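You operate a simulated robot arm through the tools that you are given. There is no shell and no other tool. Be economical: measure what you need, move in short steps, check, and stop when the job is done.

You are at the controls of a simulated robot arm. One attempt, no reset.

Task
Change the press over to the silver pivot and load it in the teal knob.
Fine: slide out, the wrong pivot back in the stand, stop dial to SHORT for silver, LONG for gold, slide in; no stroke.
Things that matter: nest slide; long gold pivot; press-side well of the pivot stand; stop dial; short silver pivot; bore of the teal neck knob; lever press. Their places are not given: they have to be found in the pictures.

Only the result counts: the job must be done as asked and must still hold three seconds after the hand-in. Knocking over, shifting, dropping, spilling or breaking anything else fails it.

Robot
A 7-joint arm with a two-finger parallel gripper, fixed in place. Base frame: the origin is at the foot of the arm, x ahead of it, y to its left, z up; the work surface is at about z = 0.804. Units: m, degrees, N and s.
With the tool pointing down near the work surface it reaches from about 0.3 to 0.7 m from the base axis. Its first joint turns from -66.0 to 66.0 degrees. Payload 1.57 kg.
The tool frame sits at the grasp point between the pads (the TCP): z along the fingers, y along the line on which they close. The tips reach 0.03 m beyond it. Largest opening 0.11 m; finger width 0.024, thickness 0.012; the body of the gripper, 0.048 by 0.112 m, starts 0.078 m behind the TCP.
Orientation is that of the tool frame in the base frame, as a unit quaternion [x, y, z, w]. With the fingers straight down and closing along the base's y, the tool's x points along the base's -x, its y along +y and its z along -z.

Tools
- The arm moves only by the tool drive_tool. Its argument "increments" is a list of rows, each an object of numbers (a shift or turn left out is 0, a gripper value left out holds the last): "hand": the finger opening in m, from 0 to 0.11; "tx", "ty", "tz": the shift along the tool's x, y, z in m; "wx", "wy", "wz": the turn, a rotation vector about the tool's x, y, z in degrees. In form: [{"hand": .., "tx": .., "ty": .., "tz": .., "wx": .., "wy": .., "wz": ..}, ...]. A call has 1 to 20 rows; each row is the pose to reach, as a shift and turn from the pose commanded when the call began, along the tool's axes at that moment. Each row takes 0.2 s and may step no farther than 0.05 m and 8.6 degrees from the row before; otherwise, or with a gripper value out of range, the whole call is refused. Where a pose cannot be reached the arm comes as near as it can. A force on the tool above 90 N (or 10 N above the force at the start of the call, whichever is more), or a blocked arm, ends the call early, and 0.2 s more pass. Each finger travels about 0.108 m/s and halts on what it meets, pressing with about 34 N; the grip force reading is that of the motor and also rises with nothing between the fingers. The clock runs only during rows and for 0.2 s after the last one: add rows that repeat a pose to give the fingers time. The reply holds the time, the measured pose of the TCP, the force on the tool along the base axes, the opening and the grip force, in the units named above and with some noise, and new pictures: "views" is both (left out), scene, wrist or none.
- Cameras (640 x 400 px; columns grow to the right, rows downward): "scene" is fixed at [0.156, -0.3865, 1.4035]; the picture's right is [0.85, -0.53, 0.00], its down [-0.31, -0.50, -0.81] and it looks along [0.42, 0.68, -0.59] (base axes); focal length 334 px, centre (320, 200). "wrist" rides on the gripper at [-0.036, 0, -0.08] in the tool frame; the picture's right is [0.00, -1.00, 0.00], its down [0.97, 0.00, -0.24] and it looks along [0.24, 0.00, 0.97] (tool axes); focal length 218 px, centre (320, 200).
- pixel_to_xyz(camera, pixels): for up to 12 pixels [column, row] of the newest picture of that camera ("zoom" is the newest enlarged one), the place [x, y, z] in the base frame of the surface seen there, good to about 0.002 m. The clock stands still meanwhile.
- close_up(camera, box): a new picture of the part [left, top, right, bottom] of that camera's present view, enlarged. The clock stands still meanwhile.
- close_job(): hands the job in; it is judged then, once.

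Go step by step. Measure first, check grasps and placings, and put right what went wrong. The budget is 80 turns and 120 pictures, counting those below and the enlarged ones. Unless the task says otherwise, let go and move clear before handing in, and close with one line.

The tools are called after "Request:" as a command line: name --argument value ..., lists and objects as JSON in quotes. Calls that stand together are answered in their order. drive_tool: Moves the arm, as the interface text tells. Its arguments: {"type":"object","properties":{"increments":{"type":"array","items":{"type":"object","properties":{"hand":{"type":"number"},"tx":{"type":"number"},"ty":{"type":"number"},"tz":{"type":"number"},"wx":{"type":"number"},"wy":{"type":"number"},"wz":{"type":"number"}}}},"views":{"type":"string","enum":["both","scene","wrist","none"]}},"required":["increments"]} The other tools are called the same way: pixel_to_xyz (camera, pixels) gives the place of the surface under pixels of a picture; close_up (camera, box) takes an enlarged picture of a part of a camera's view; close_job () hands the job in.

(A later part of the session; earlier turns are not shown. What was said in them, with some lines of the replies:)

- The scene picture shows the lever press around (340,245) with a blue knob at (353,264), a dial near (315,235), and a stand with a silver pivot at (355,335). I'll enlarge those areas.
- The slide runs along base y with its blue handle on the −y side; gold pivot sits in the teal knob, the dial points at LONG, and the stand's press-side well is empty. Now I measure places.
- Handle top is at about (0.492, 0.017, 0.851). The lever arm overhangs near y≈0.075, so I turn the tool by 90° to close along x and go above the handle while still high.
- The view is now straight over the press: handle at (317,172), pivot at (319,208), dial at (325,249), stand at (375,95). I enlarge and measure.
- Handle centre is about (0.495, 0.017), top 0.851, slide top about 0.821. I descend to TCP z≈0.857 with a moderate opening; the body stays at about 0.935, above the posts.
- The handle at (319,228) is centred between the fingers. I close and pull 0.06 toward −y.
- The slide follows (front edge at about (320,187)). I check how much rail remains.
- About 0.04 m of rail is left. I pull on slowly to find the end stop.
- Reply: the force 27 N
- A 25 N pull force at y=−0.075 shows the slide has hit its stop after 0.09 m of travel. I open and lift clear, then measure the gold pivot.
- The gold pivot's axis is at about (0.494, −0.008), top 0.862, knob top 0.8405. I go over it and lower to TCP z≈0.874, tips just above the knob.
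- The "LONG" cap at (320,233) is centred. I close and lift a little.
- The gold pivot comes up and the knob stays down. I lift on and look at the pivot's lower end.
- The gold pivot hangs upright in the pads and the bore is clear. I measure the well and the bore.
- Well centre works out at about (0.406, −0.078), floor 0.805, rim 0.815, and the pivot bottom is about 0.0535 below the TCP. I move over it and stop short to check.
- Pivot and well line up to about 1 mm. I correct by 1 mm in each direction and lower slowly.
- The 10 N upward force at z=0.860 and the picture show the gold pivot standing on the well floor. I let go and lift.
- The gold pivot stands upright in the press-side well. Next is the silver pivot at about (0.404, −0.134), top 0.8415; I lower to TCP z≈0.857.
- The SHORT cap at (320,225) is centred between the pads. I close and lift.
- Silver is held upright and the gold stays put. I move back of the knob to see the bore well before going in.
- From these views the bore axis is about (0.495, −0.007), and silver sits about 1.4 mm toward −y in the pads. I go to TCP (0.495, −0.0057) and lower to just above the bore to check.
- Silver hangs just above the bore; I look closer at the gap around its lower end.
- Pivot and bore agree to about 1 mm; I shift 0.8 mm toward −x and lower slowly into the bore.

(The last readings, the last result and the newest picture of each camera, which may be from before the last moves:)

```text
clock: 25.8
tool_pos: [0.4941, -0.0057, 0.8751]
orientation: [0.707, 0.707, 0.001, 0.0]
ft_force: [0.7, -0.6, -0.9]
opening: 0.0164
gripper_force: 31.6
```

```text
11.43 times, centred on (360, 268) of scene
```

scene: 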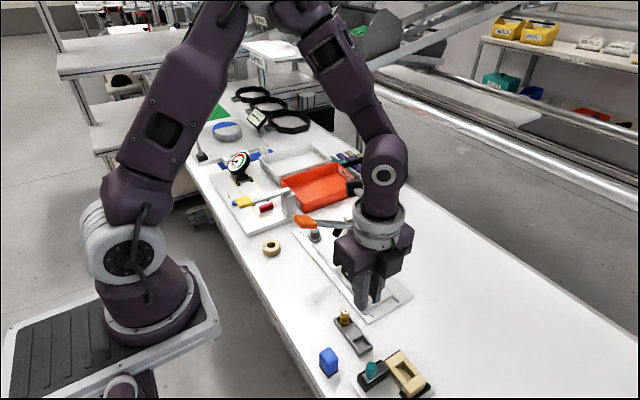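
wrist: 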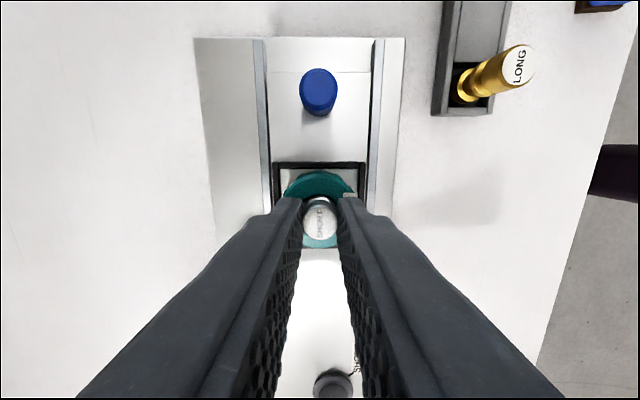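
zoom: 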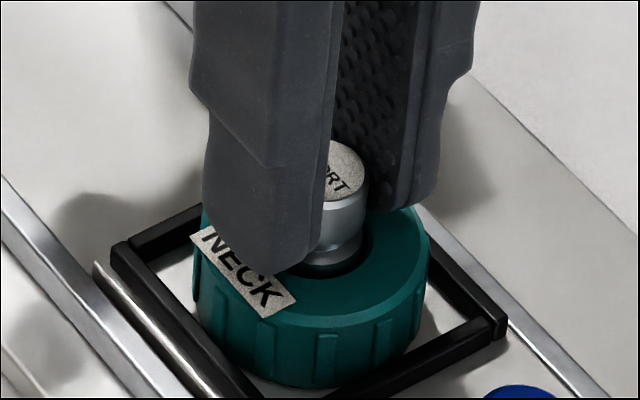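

Silver is inside the bore with no contact force yet; 2 mm more, then release and lift.

Request:
drive_tool --increments '[{"tz": 0.001}, {"tz": 0.0017}, {"tz": 0.0017}, {"hand": 0.032, "tz": 0.0017}, {"tz": 0.0012}, {"tz": -0.01}, {"tz": -0.04}, {"tz": -0.08}, {"tz": -0.1}, {"tz": -0.1}]' --views "wrist"

Request:
close_up --camera "scene" --box '[320, 240, 400, 310]'

```text
clock: 28.0
tool_pos: [0.493, -0.0075, 0.976]
orientation: [0.707, 0.707, 0.0, 0.0]
ft_force: [0.0, 0.2, 0.0]
opening: 0.032
gripper_force: 0.0
```

wrist: 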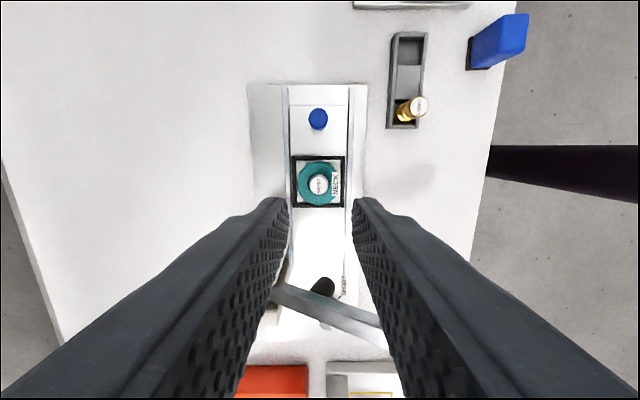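

```text
5.71 times, centred on (360, 275) of scene
```

zoom: 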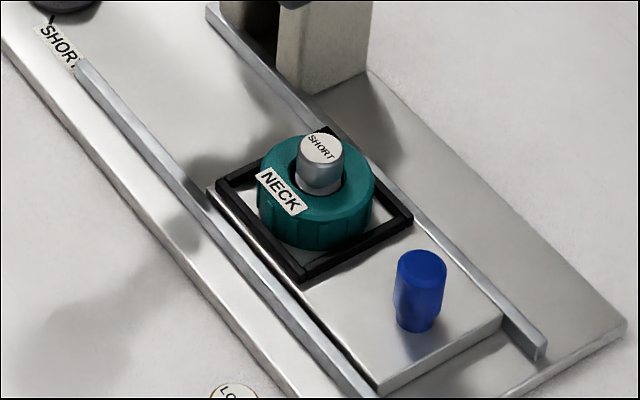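

Silver stands in the bore of the teal knob. Next is the dial; I rise above the lever and go over the dial to measure it and the lever.

Request:
drive_tool --increments '[{"hand": 0.05, "tz": -0.04}, {"tz": -0.085}, {"tx": 0.045, "ty": -0.004, "tz": -0.085}, {"tx": 0.09, "ty": -0.008, "tz": -0.085}, {"tx": 0.13, "ty": -0.012, "tz": -0.085}, {"tx": 0.165, "ty": -0.012, "tz": -0.085}, {"tx": 0.165, "ty": -0.012, "tz": -0.085}]' --views "both"

Request:
close_up --camera "wrist" --box '[260, 110, 380, 210]'

```text
clock: 29.6
tool_pos: [0.4815, 0.1598, 1.0593]
orientation: [0.707, 0.707, 0.0, 0.0]
ft_force: [0.1, 0.2, 0.6]
opening: 0.05
gripper_force: 0.1
```

scene: 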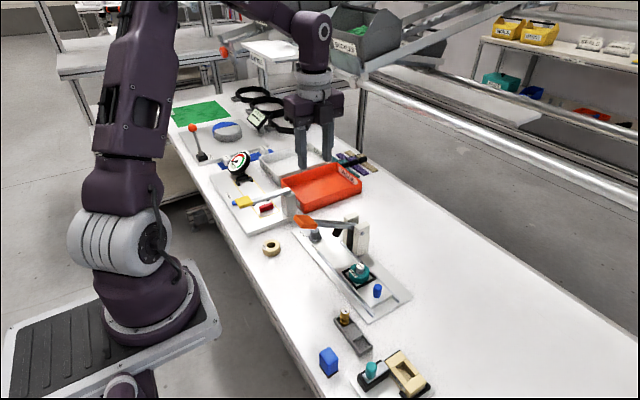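
wrist: 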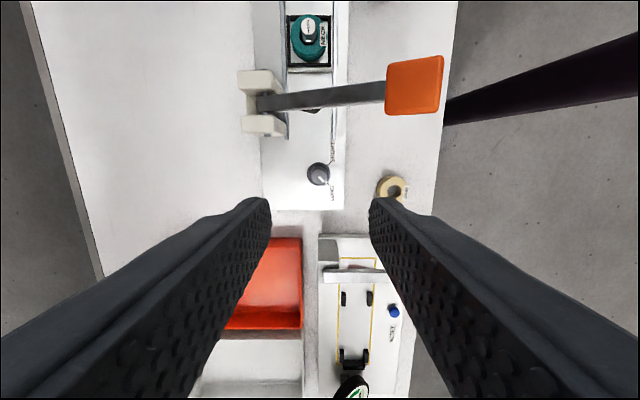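

```text
4.00 times, centred on (320, 160) of wrist
```

zoom: 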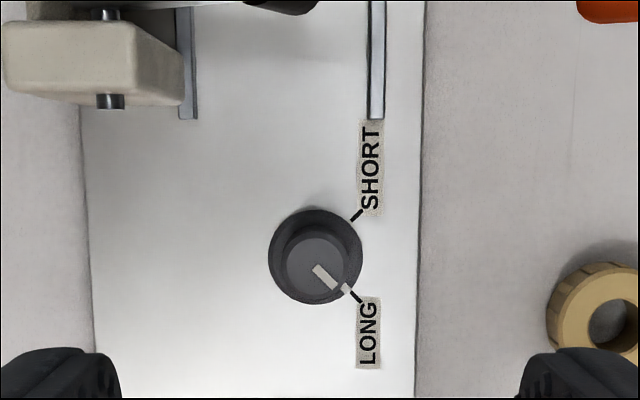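

The dial mark (zoom (330,275)) points to LONG at lower right; SHORT is at upper right, i.e. 90° counterclockwise seen from above (negative tool z). I measure dial and lever.

Request:
pixel_to_xyz --camera "zoom" --pixels '[[318, 262], [290, 262], [346, 262], [318, 290], [355, 216], [356, 296], [280, 235], [345, 240], [110, 75], [315, 220]]'

Request:
pixel_to_xyz --camera "wrist" --pixels '[[330, 95], [330, 104], [360, 100], [395, 105], [420, 112], [262, 125], [392, 188], [415, 85]]'

```text
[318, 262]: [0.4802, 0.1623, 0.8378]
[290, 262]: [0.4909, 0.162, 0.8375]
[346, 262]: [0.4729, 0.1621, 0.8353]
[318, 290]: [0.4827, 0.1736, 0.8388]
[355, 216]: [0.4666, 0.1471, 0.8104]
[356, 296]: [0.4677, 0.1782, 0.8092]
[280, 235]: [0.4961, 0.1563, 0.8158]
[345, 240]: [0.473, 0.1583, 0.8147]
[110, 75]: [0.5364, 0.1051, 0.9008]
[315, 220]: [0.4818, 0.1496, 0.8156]
```

```text
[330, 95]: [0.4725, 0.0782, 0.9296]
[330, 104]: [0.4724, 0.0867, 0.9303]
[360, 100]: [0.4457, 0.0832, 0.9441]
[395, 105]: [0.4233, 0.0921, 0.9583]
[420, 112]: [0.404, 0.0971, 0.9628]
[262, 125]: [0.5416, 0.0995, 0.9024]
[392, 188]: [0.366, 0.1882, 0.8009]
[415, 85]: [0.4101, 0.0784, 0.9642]
```

Dial axis is at about (0.4825, 0.1635), knob top 0.838, flange 0.8155; the lever bar edge is at y≈0.092, so the gripper body clears it. I lower to TCP z≈0.85.

Request:
drive_tool --increments '[{"tx": 0.0037, "ty": 0.001, "tz": 0.05, "hand": 0.044}, {"tx": 0.0037, "ty": 0.001, "tz": 0.1}, {"tx": 0.0037, "ty": 0.001, "tz": 0.14}, {"tx": 0.0037, "ty": 0.001, "tz": 0.175}, {"tx": 0.0037, "ty": 0.001, "tz": 0.195}, {"tx": 0.0037, "ty": 0.001, "tz": 0.2095}, {"tx": 0.0037, "ty": 0.001, "tz": 0.2095}]' --views "both"

Request:
close_up --camera "scene" --box '[270, 180, 380, 260]'

```text
refused: row 1 steps farther than a row can; nothing moved
```

```text
5.00 times, centred on (325, 220) of scene
```

zoom: 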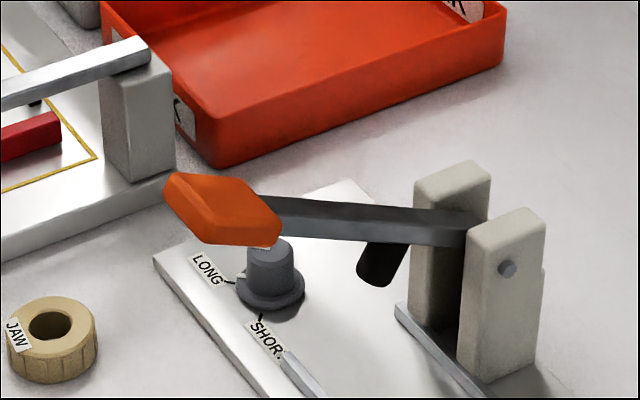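

The first step was slightly too long; I repeat with shorter rows.

Request:
drive_tool --increments '[{"tx": 0.0037, "ty": 0.001, "tz": 0.04, "hand": 0.044}, {"tx": 0.0037, "ty": 0.001, "tz": 0.08}, {"tx": 0.0037, "ty": 0.001, "tz": 0.12}, {"tx": 0.0037, "ty": 0.001, "tz": 0.16}, {"tx": 0.0037, "ty": 0.001, "tz": 0.19}, {"tx": 0.0037, "ty": 0.001, "tz": 0.203}, {"tx": 0.0037, "ty": 0.001, "tz": 0.2095}, {"tx": 0.0037, "ty": 0.001, "tz": 0.2095}]' --views "both"

Request:
close_up --camera "scene" --box '[270, 180, 380, 260]'

```text
clock: 31.4
tool_pos: [0.4831, 0.1621, 0.8497]
orientation: [0.707, 0.707, 0.0, 0.0]
ft_force: [-0.2, 0.4, 1.3]
opening: 0.044
gripper_force: 0.2
```

scene: 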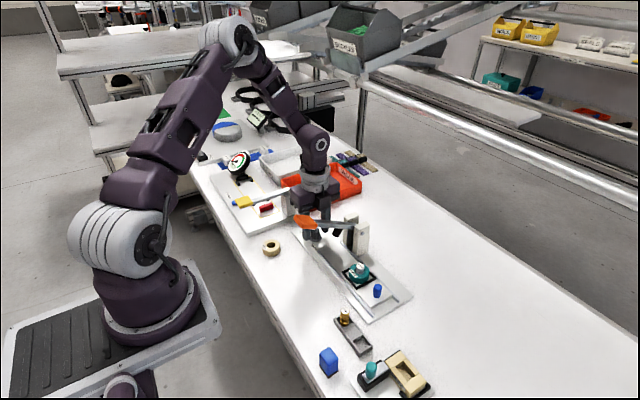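
wrist: 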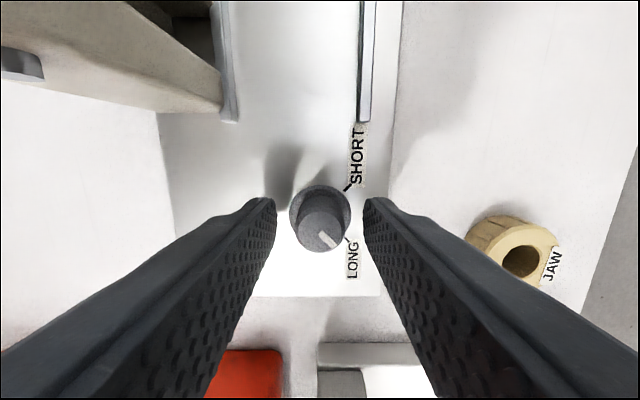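

```text
5.00 times, centred on (325, 220) of scene
```

zoom: 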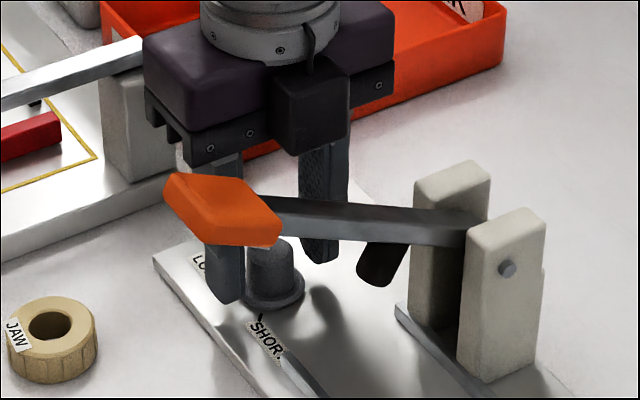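

The dial top (320,228) is centred between the pads and nothing touches. I close and turn −89° about the tool axis.

Request:
drive_tool --increments '[{"hand": 0.01}, {"hand": 0.01}, {"hand": 0.01}, {"wz": -7}, {"wz": -14}, {"wz": -21}, {"wz": -28}, {"wz": -35}, {"wz": -42}, {"wz": -42}]' --views "both"

Request:
close_up --camera "wrist" --box '[260, 150, 380, 260]'

```text
clock: 33.6
tool_pos: [0.4843, 0.1627, 0.8517]
orientation: [0.406, 0.914, 0.001, 0.0]
ft_force: [20.3, 11.4, -34.9]
opening: 0.0243
gripper_force: 36.0
```

scene: 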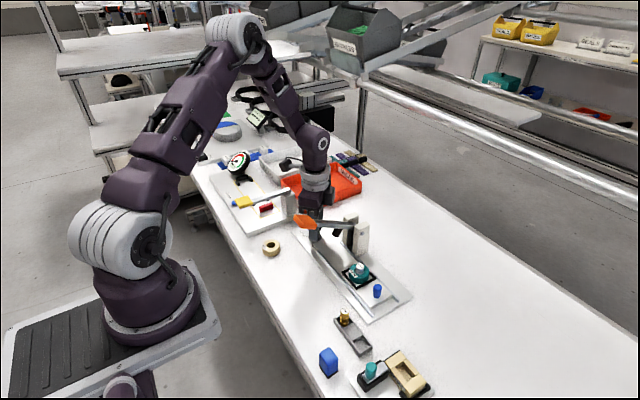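
wrist: 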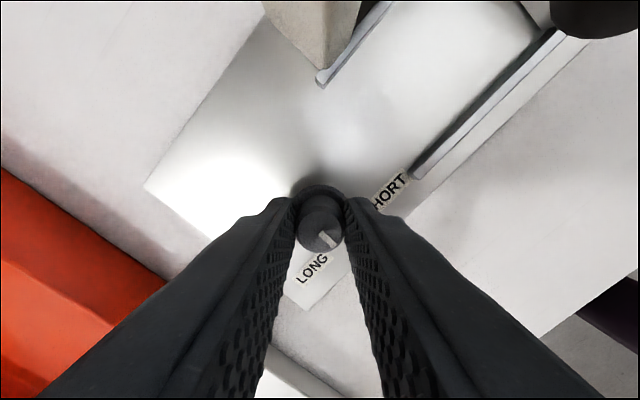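

```text
3.64 times, centred on (320, 205) of wrist
```

zoom: 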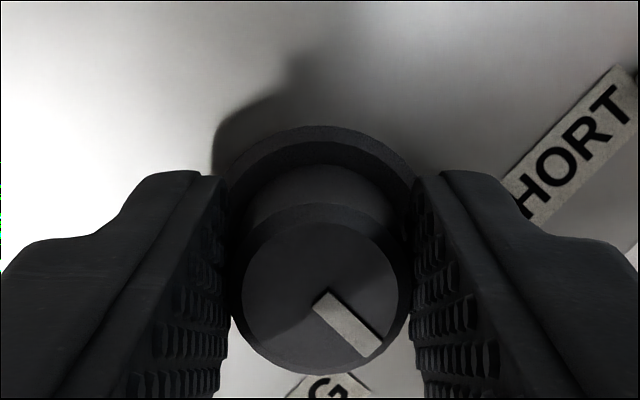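

The mark keeps its place relative to the pads, so the dial turns with them (now 42°). There's some side and vertical load; I ease the position slightly and check before finishing the turn.

Request:
drive_tool --increments '[{"ty": 0.001, "tz": 0.001}, {"ty": 0.001, "tz": 0.001}]' --views "none"

```text
clock: 34.2
tool_pos: [0.4841, 0.1628, 0.85]
orientation: [0.406, 0.914, 0.002, 0.0]
ft_force: [10.9, 5.8, 4.4]
opening: 0.0241
gripper_force: 36.2
```

Loads dropped to about 10 N. I continue the turn by another 47°.

Request:
drive_tool --increments '[{"wz": -7, "ty": 0.0005}, {"wz": -14, "ty": 0.0005}, {"wz": -21, "ty": 0.0005}, {"wz": -28, "ty": 0.0005}, {"wz": -35, "ty": 0.0005}, {"wz": -42, "ty": 0.0005}, {"wz": -47, "ty": 0.0005}, {"wz": -47, "ty": 0.0005}]' --views "both"

Request:
close_up --camera "wrist" --box '[260, 150, 380, 260]'

```text
clock: 36.0
tool_pos: [0.485, 0.1659, 0.8497]
orientation: [0.008, 1.0, 0.001, 0.002]
ft_force: [14.4, 17.1, 23.6]
opening: 0.024
gripper_force: 35.8
```

scene: 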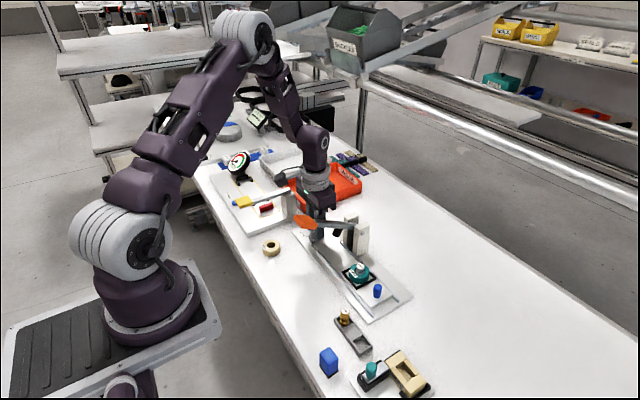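
wrist: 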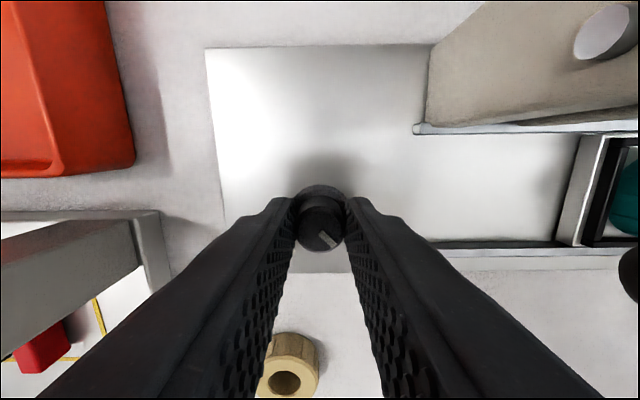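

```text
3.64 times, centred on (320, 205) of wrist
```

zoom: 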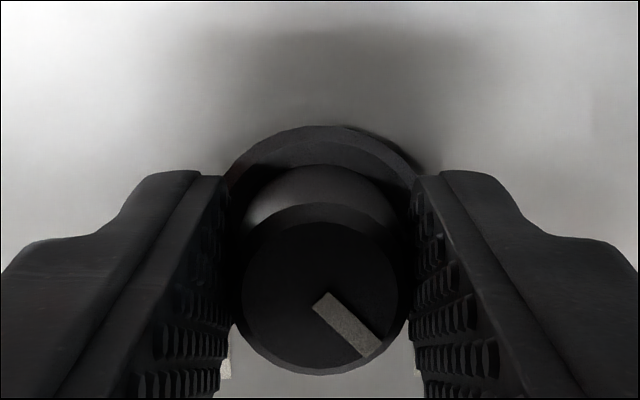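

The dial turned with the pads to about −89°. I open and lift to see the mark.

Request:
drive_tool --increments '[{"hand": 0.04}, {"hand": 0.04}, {"tz": -0.01}, {"tz": -0.04}, {"tz": -0.08}, {"tz": -0.125}, {"tz": -0.165}, {"tz": -0.205}, {"tz": -0.205}]' --views "wrist"

Request:
close_up --camera "scene" --box '[270, 180, 380, 260]'

Request:
close_up --camera "wrist" --box '[260, 110, 400, 220]'

```text
clock: 38.0
tool_pos: [0.4855, 0.1638, 1.0552]
orientation: [0.009, 1.0, 0.0, 0.0]
ft_force: [0.1, -0.3, 0.1]
opening: 0.04
gripper_force: 0.0
```

wrist: 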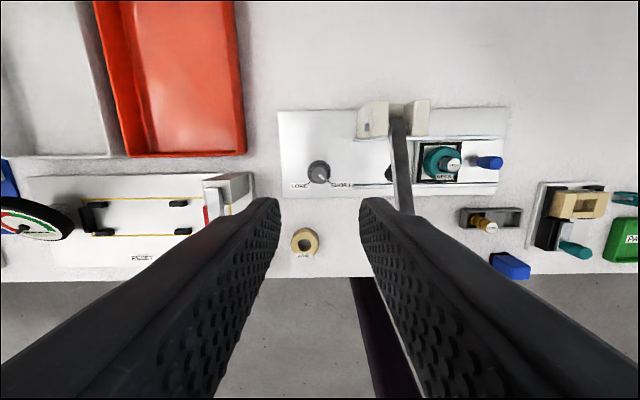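

```text
5.00 times, centred on (325, 220) of scene
```

zoom: 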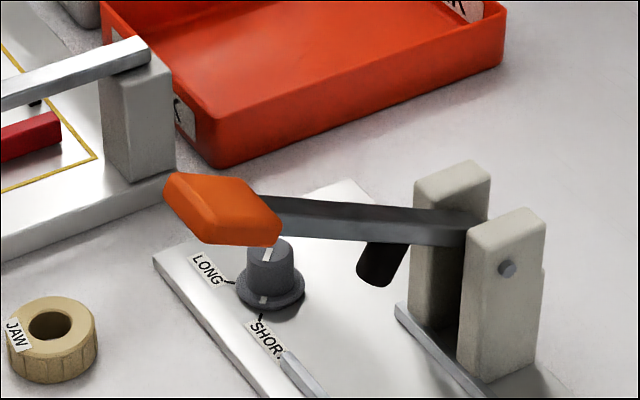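

```text
3.64 times, centred on (330, 165) of wrist
```

zoom: 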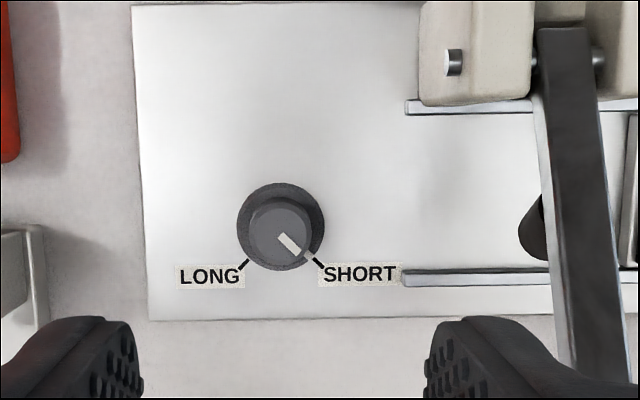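

The mark now lines up with SHORT. I go back over the slide handle at height, turning the tool back to close along x.

Request:
drive_tool --increments '[{"tx": -0.0009, "ty": -0.0217, "wz": 8.1}, {"tx": -0.0018, "ty": -0.0434, "wz": 16.2}, {"tx": -0.0027, "ty": -0.0651, "wz": 24.3}, {"tx": -0.0036, "ty": -0.0868, "wz": 32.4}, {"tx": -0.0045, "ty": -0.1085, "wz": 40.5}, {"tx": -0.0054, "ty": -0.1302, "wz": 48.6}, {"tx": -0.0063, "ty": -0.1519, "wz": 56.7}, {"tx": -0.0072, "ty": -0.1736, "wz": 64.8}, {"tx": -0.0081, "ty": -0.1953, "wz": 72.9}, {"tx": -0.009, "ty": -0.217, "wz": 81}, {"tx": -0.0095, "ty": -0.2388, "wz": 89}, {"tx": -0.0095, "ty": -0.2388, "wz": 89}]' --views "both"

Request:
close_up --camera "wrist" --box '[260, 140, 400, 260]'

```text
clock: 40.6
tool_pos: [0.4894, -0.0744, 1.0543]
orientation: [0.708, 0.707, 0.0, 0.0]
ft_force: [0.2, -0.1, 0.5]
opening: 0.0401
gripper_force: 0.1
```

scene: 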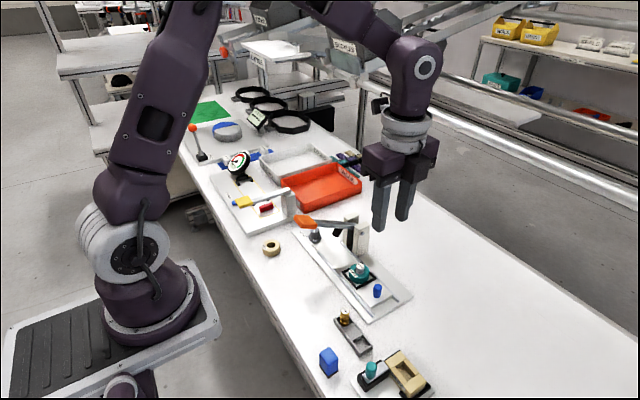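
wrist: 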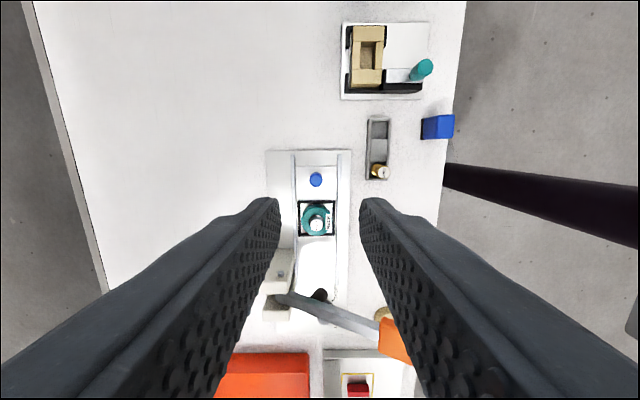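

```text
3.33 times, centred on (330, 200) of wrist
```

zoom: 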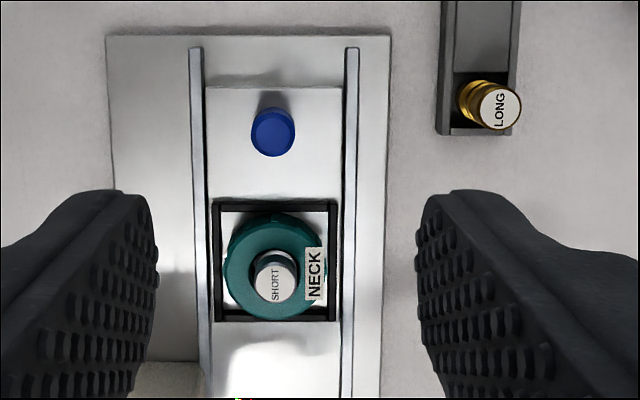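

I'm at x=0.489 and the handle at (316,179) is at x≈0.495; I correct that and lower around the handle.

Request:
drive_tool --increments '[{"hand": 0.044, "ty": 0.0053, "tz": 0.045}, {"ty": 0.0053, "tz": 0.09}, {"ty": 0.0053, "tz": 0.13}, {"ty": 0.0053, "tz": 0.165}, {"ty": 0.0053, "tz": 0.185}, {"ty": 0.0053, "tz": 0.196}, {"ty": 0.0053, "tz": 0.196}]' --views "wrist"

```text
clock: 42.2
tool_pos: [0.4956, -0.0761, 0.8575]
orientation: [0.707, 0.707, 0.0, 0.0]
ft_force: [0.0, 0.3, 0.9]
opening: 0.0442
gripper_force: 0.1
```

wrist: 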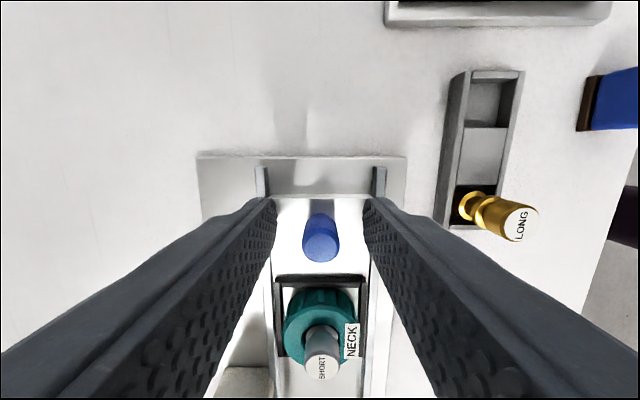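

Handle at (320,237) is centred. I close and push the slide in smoothly by 0.084 first.

Request:
drive_tool --increments '[{"hand": 0.01}, {"hand": 0.01}, {"hand": 0.01}, {"tx": 0.004}, {"tx": 0.012}, {"tx": 0.021}, {"tx": 0.03}, {"tx": 0.039}, {"tx": 0.048}, {"tx": 0.057}, {"tx": 0.066}, {"tx": 0.074}, {"tx": 0.08}, {"tx": 0.084}, {"tx": 0.084}]' --views "wrist"

Request:
close_up --camera "scene" --box '[300, 200, 400, 290]'

```text
clock: 45.4
tool_pos: [0.4942, 0.0079, 0.8581]
orientation: [0.707, 0.707, 0.001, 0.0]
ft_force: [1.1, -1.3, -13.3]
opening: 0.0171
gripper_force: 31.7
```

wrist: 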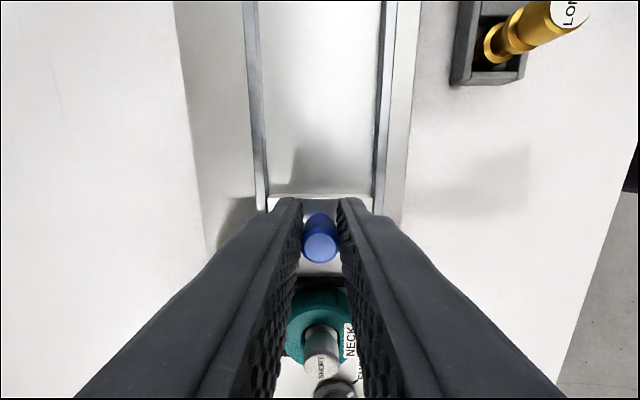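

```text
4.44 times, centred on (350, 245) of scene
```

zoom: 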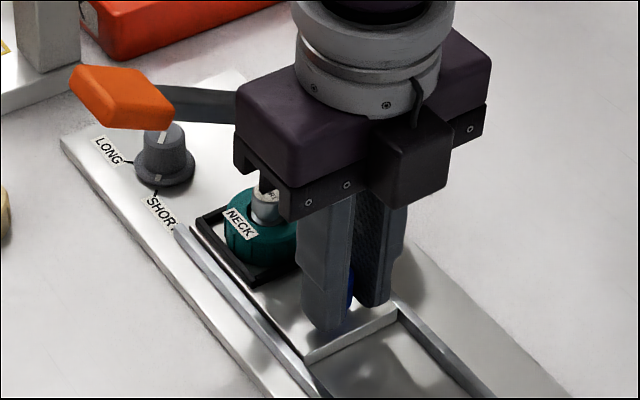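

The slide is about 7 mm from home. I push on in small steps until the stop is felt.

Request:
drive_tool --increments '[{"tx": 0.003}, {"tx": 0.005}, {"tx": 0.007}, {"tx": 0.0085}, {"tx": 0.0095}, {"tx": 0.0095}]' --views "wrist"

```text
clock: 46.8
tool_pos: [0.4945, 0.0167, 0.8593]
orientation: [0.707, 0.707, 0.0, 0.0]
ft_force: [2.5, -24.3, 3.9]
opening: 0.0167
gripper_force: 32.9
```

wrist: 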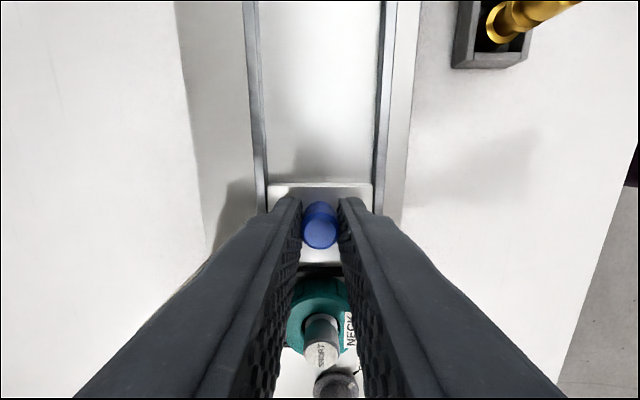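

A −24 N reaction at y=0.0167 shows the slide is home. I open, lift straight up and check everything.

Request:
drive_tool --increments '[{"hand": 0.04}, {"hand": 0.04}, {"tz": -0.01}, {"tz": -0.04}, {"tz": -0.08}, {"tz": -0.12}, {"tz": -0.16}, {"tz": -0.19}, {"tx": -0.04, "tz": -0.19}, {"tx": -0.08, "tz": -0.19}, {"tx": -0.08, "tz": -0.19}]' --views "both"

Request:
close_up --camera "scene" --box '[290, 205, 400, 290]'

Request:
close_up --camera "scene" --box '[310, 290, 410, 370]'

Request:
close_up --camera "wrist" --box '[250, 200, 380, 300]'

```text
clock: 49.2
tool_pos: [0.4947, -0.0613, 1.0496]
orientation: [0.707, 0.707, 0.0, 0.001]
ft_force: [-1.0, -0.2, 0.8]
opening: 0.0399
gripper_force: 0.2
```

scene: 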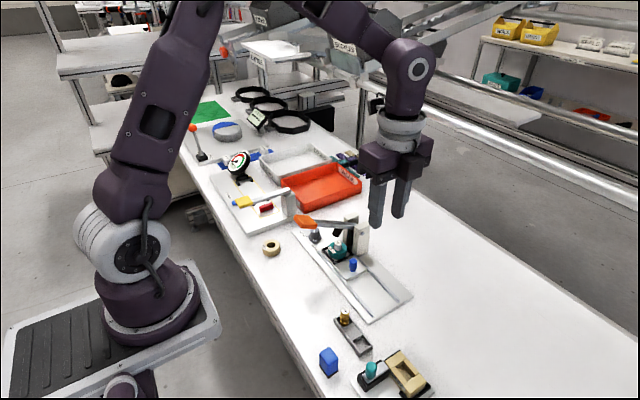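
wrist: 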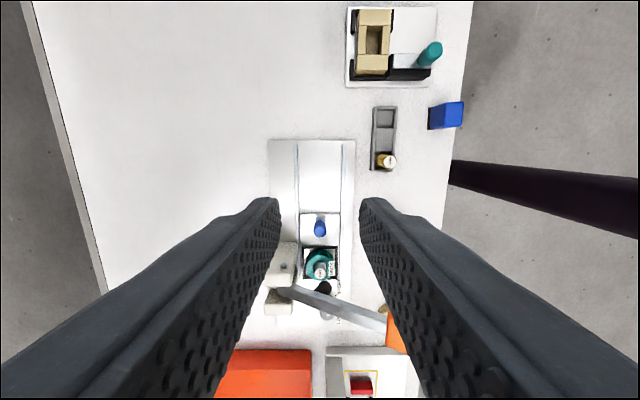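

```text
4.71 times, centred on (345, 248) of scene
```

zoom: 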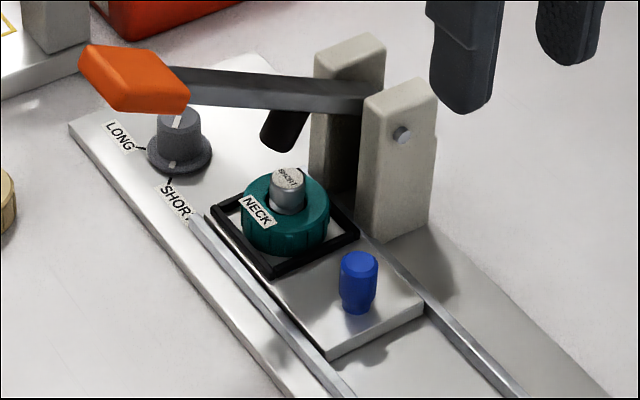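

```text
5.00 times, centred on (360, 330) of scene
```

zoom: 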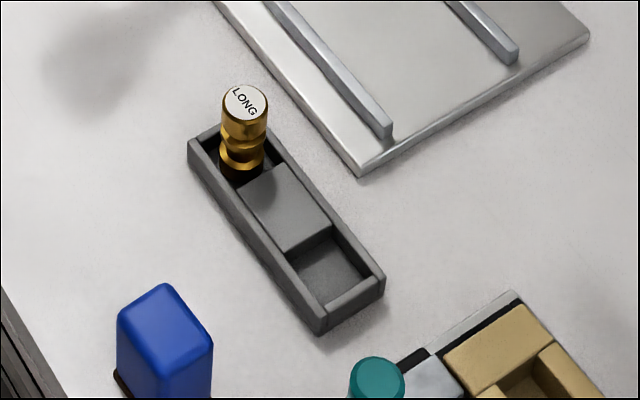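

```text
4.00 times, centred on (315, 250) of wrist
```

zoom: 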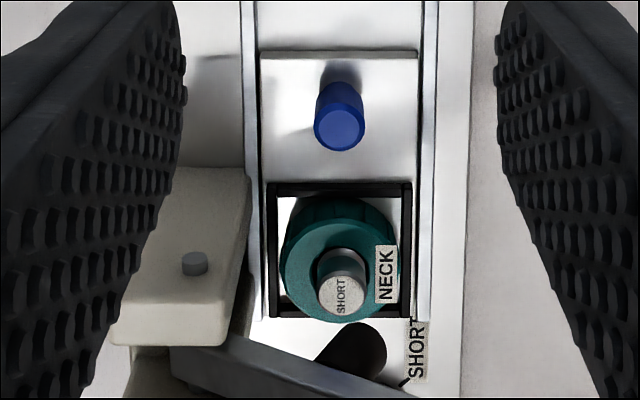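

Every picture agrees: silver stands upright in the teal knob's bore, the slide is home with its handle at the starting place, the dial mark is on SHORT, and gold is upright in the press-side well. The lever is untouched and the arm is clear, so I hand in.

Request:
close_job

```text
The job is handed in.
```

The press is changed over: the silver pivot is in the teal knob, the gold pivot is in the press-side well, the dial is on SHORT, the slide is in, and no stroke was made.
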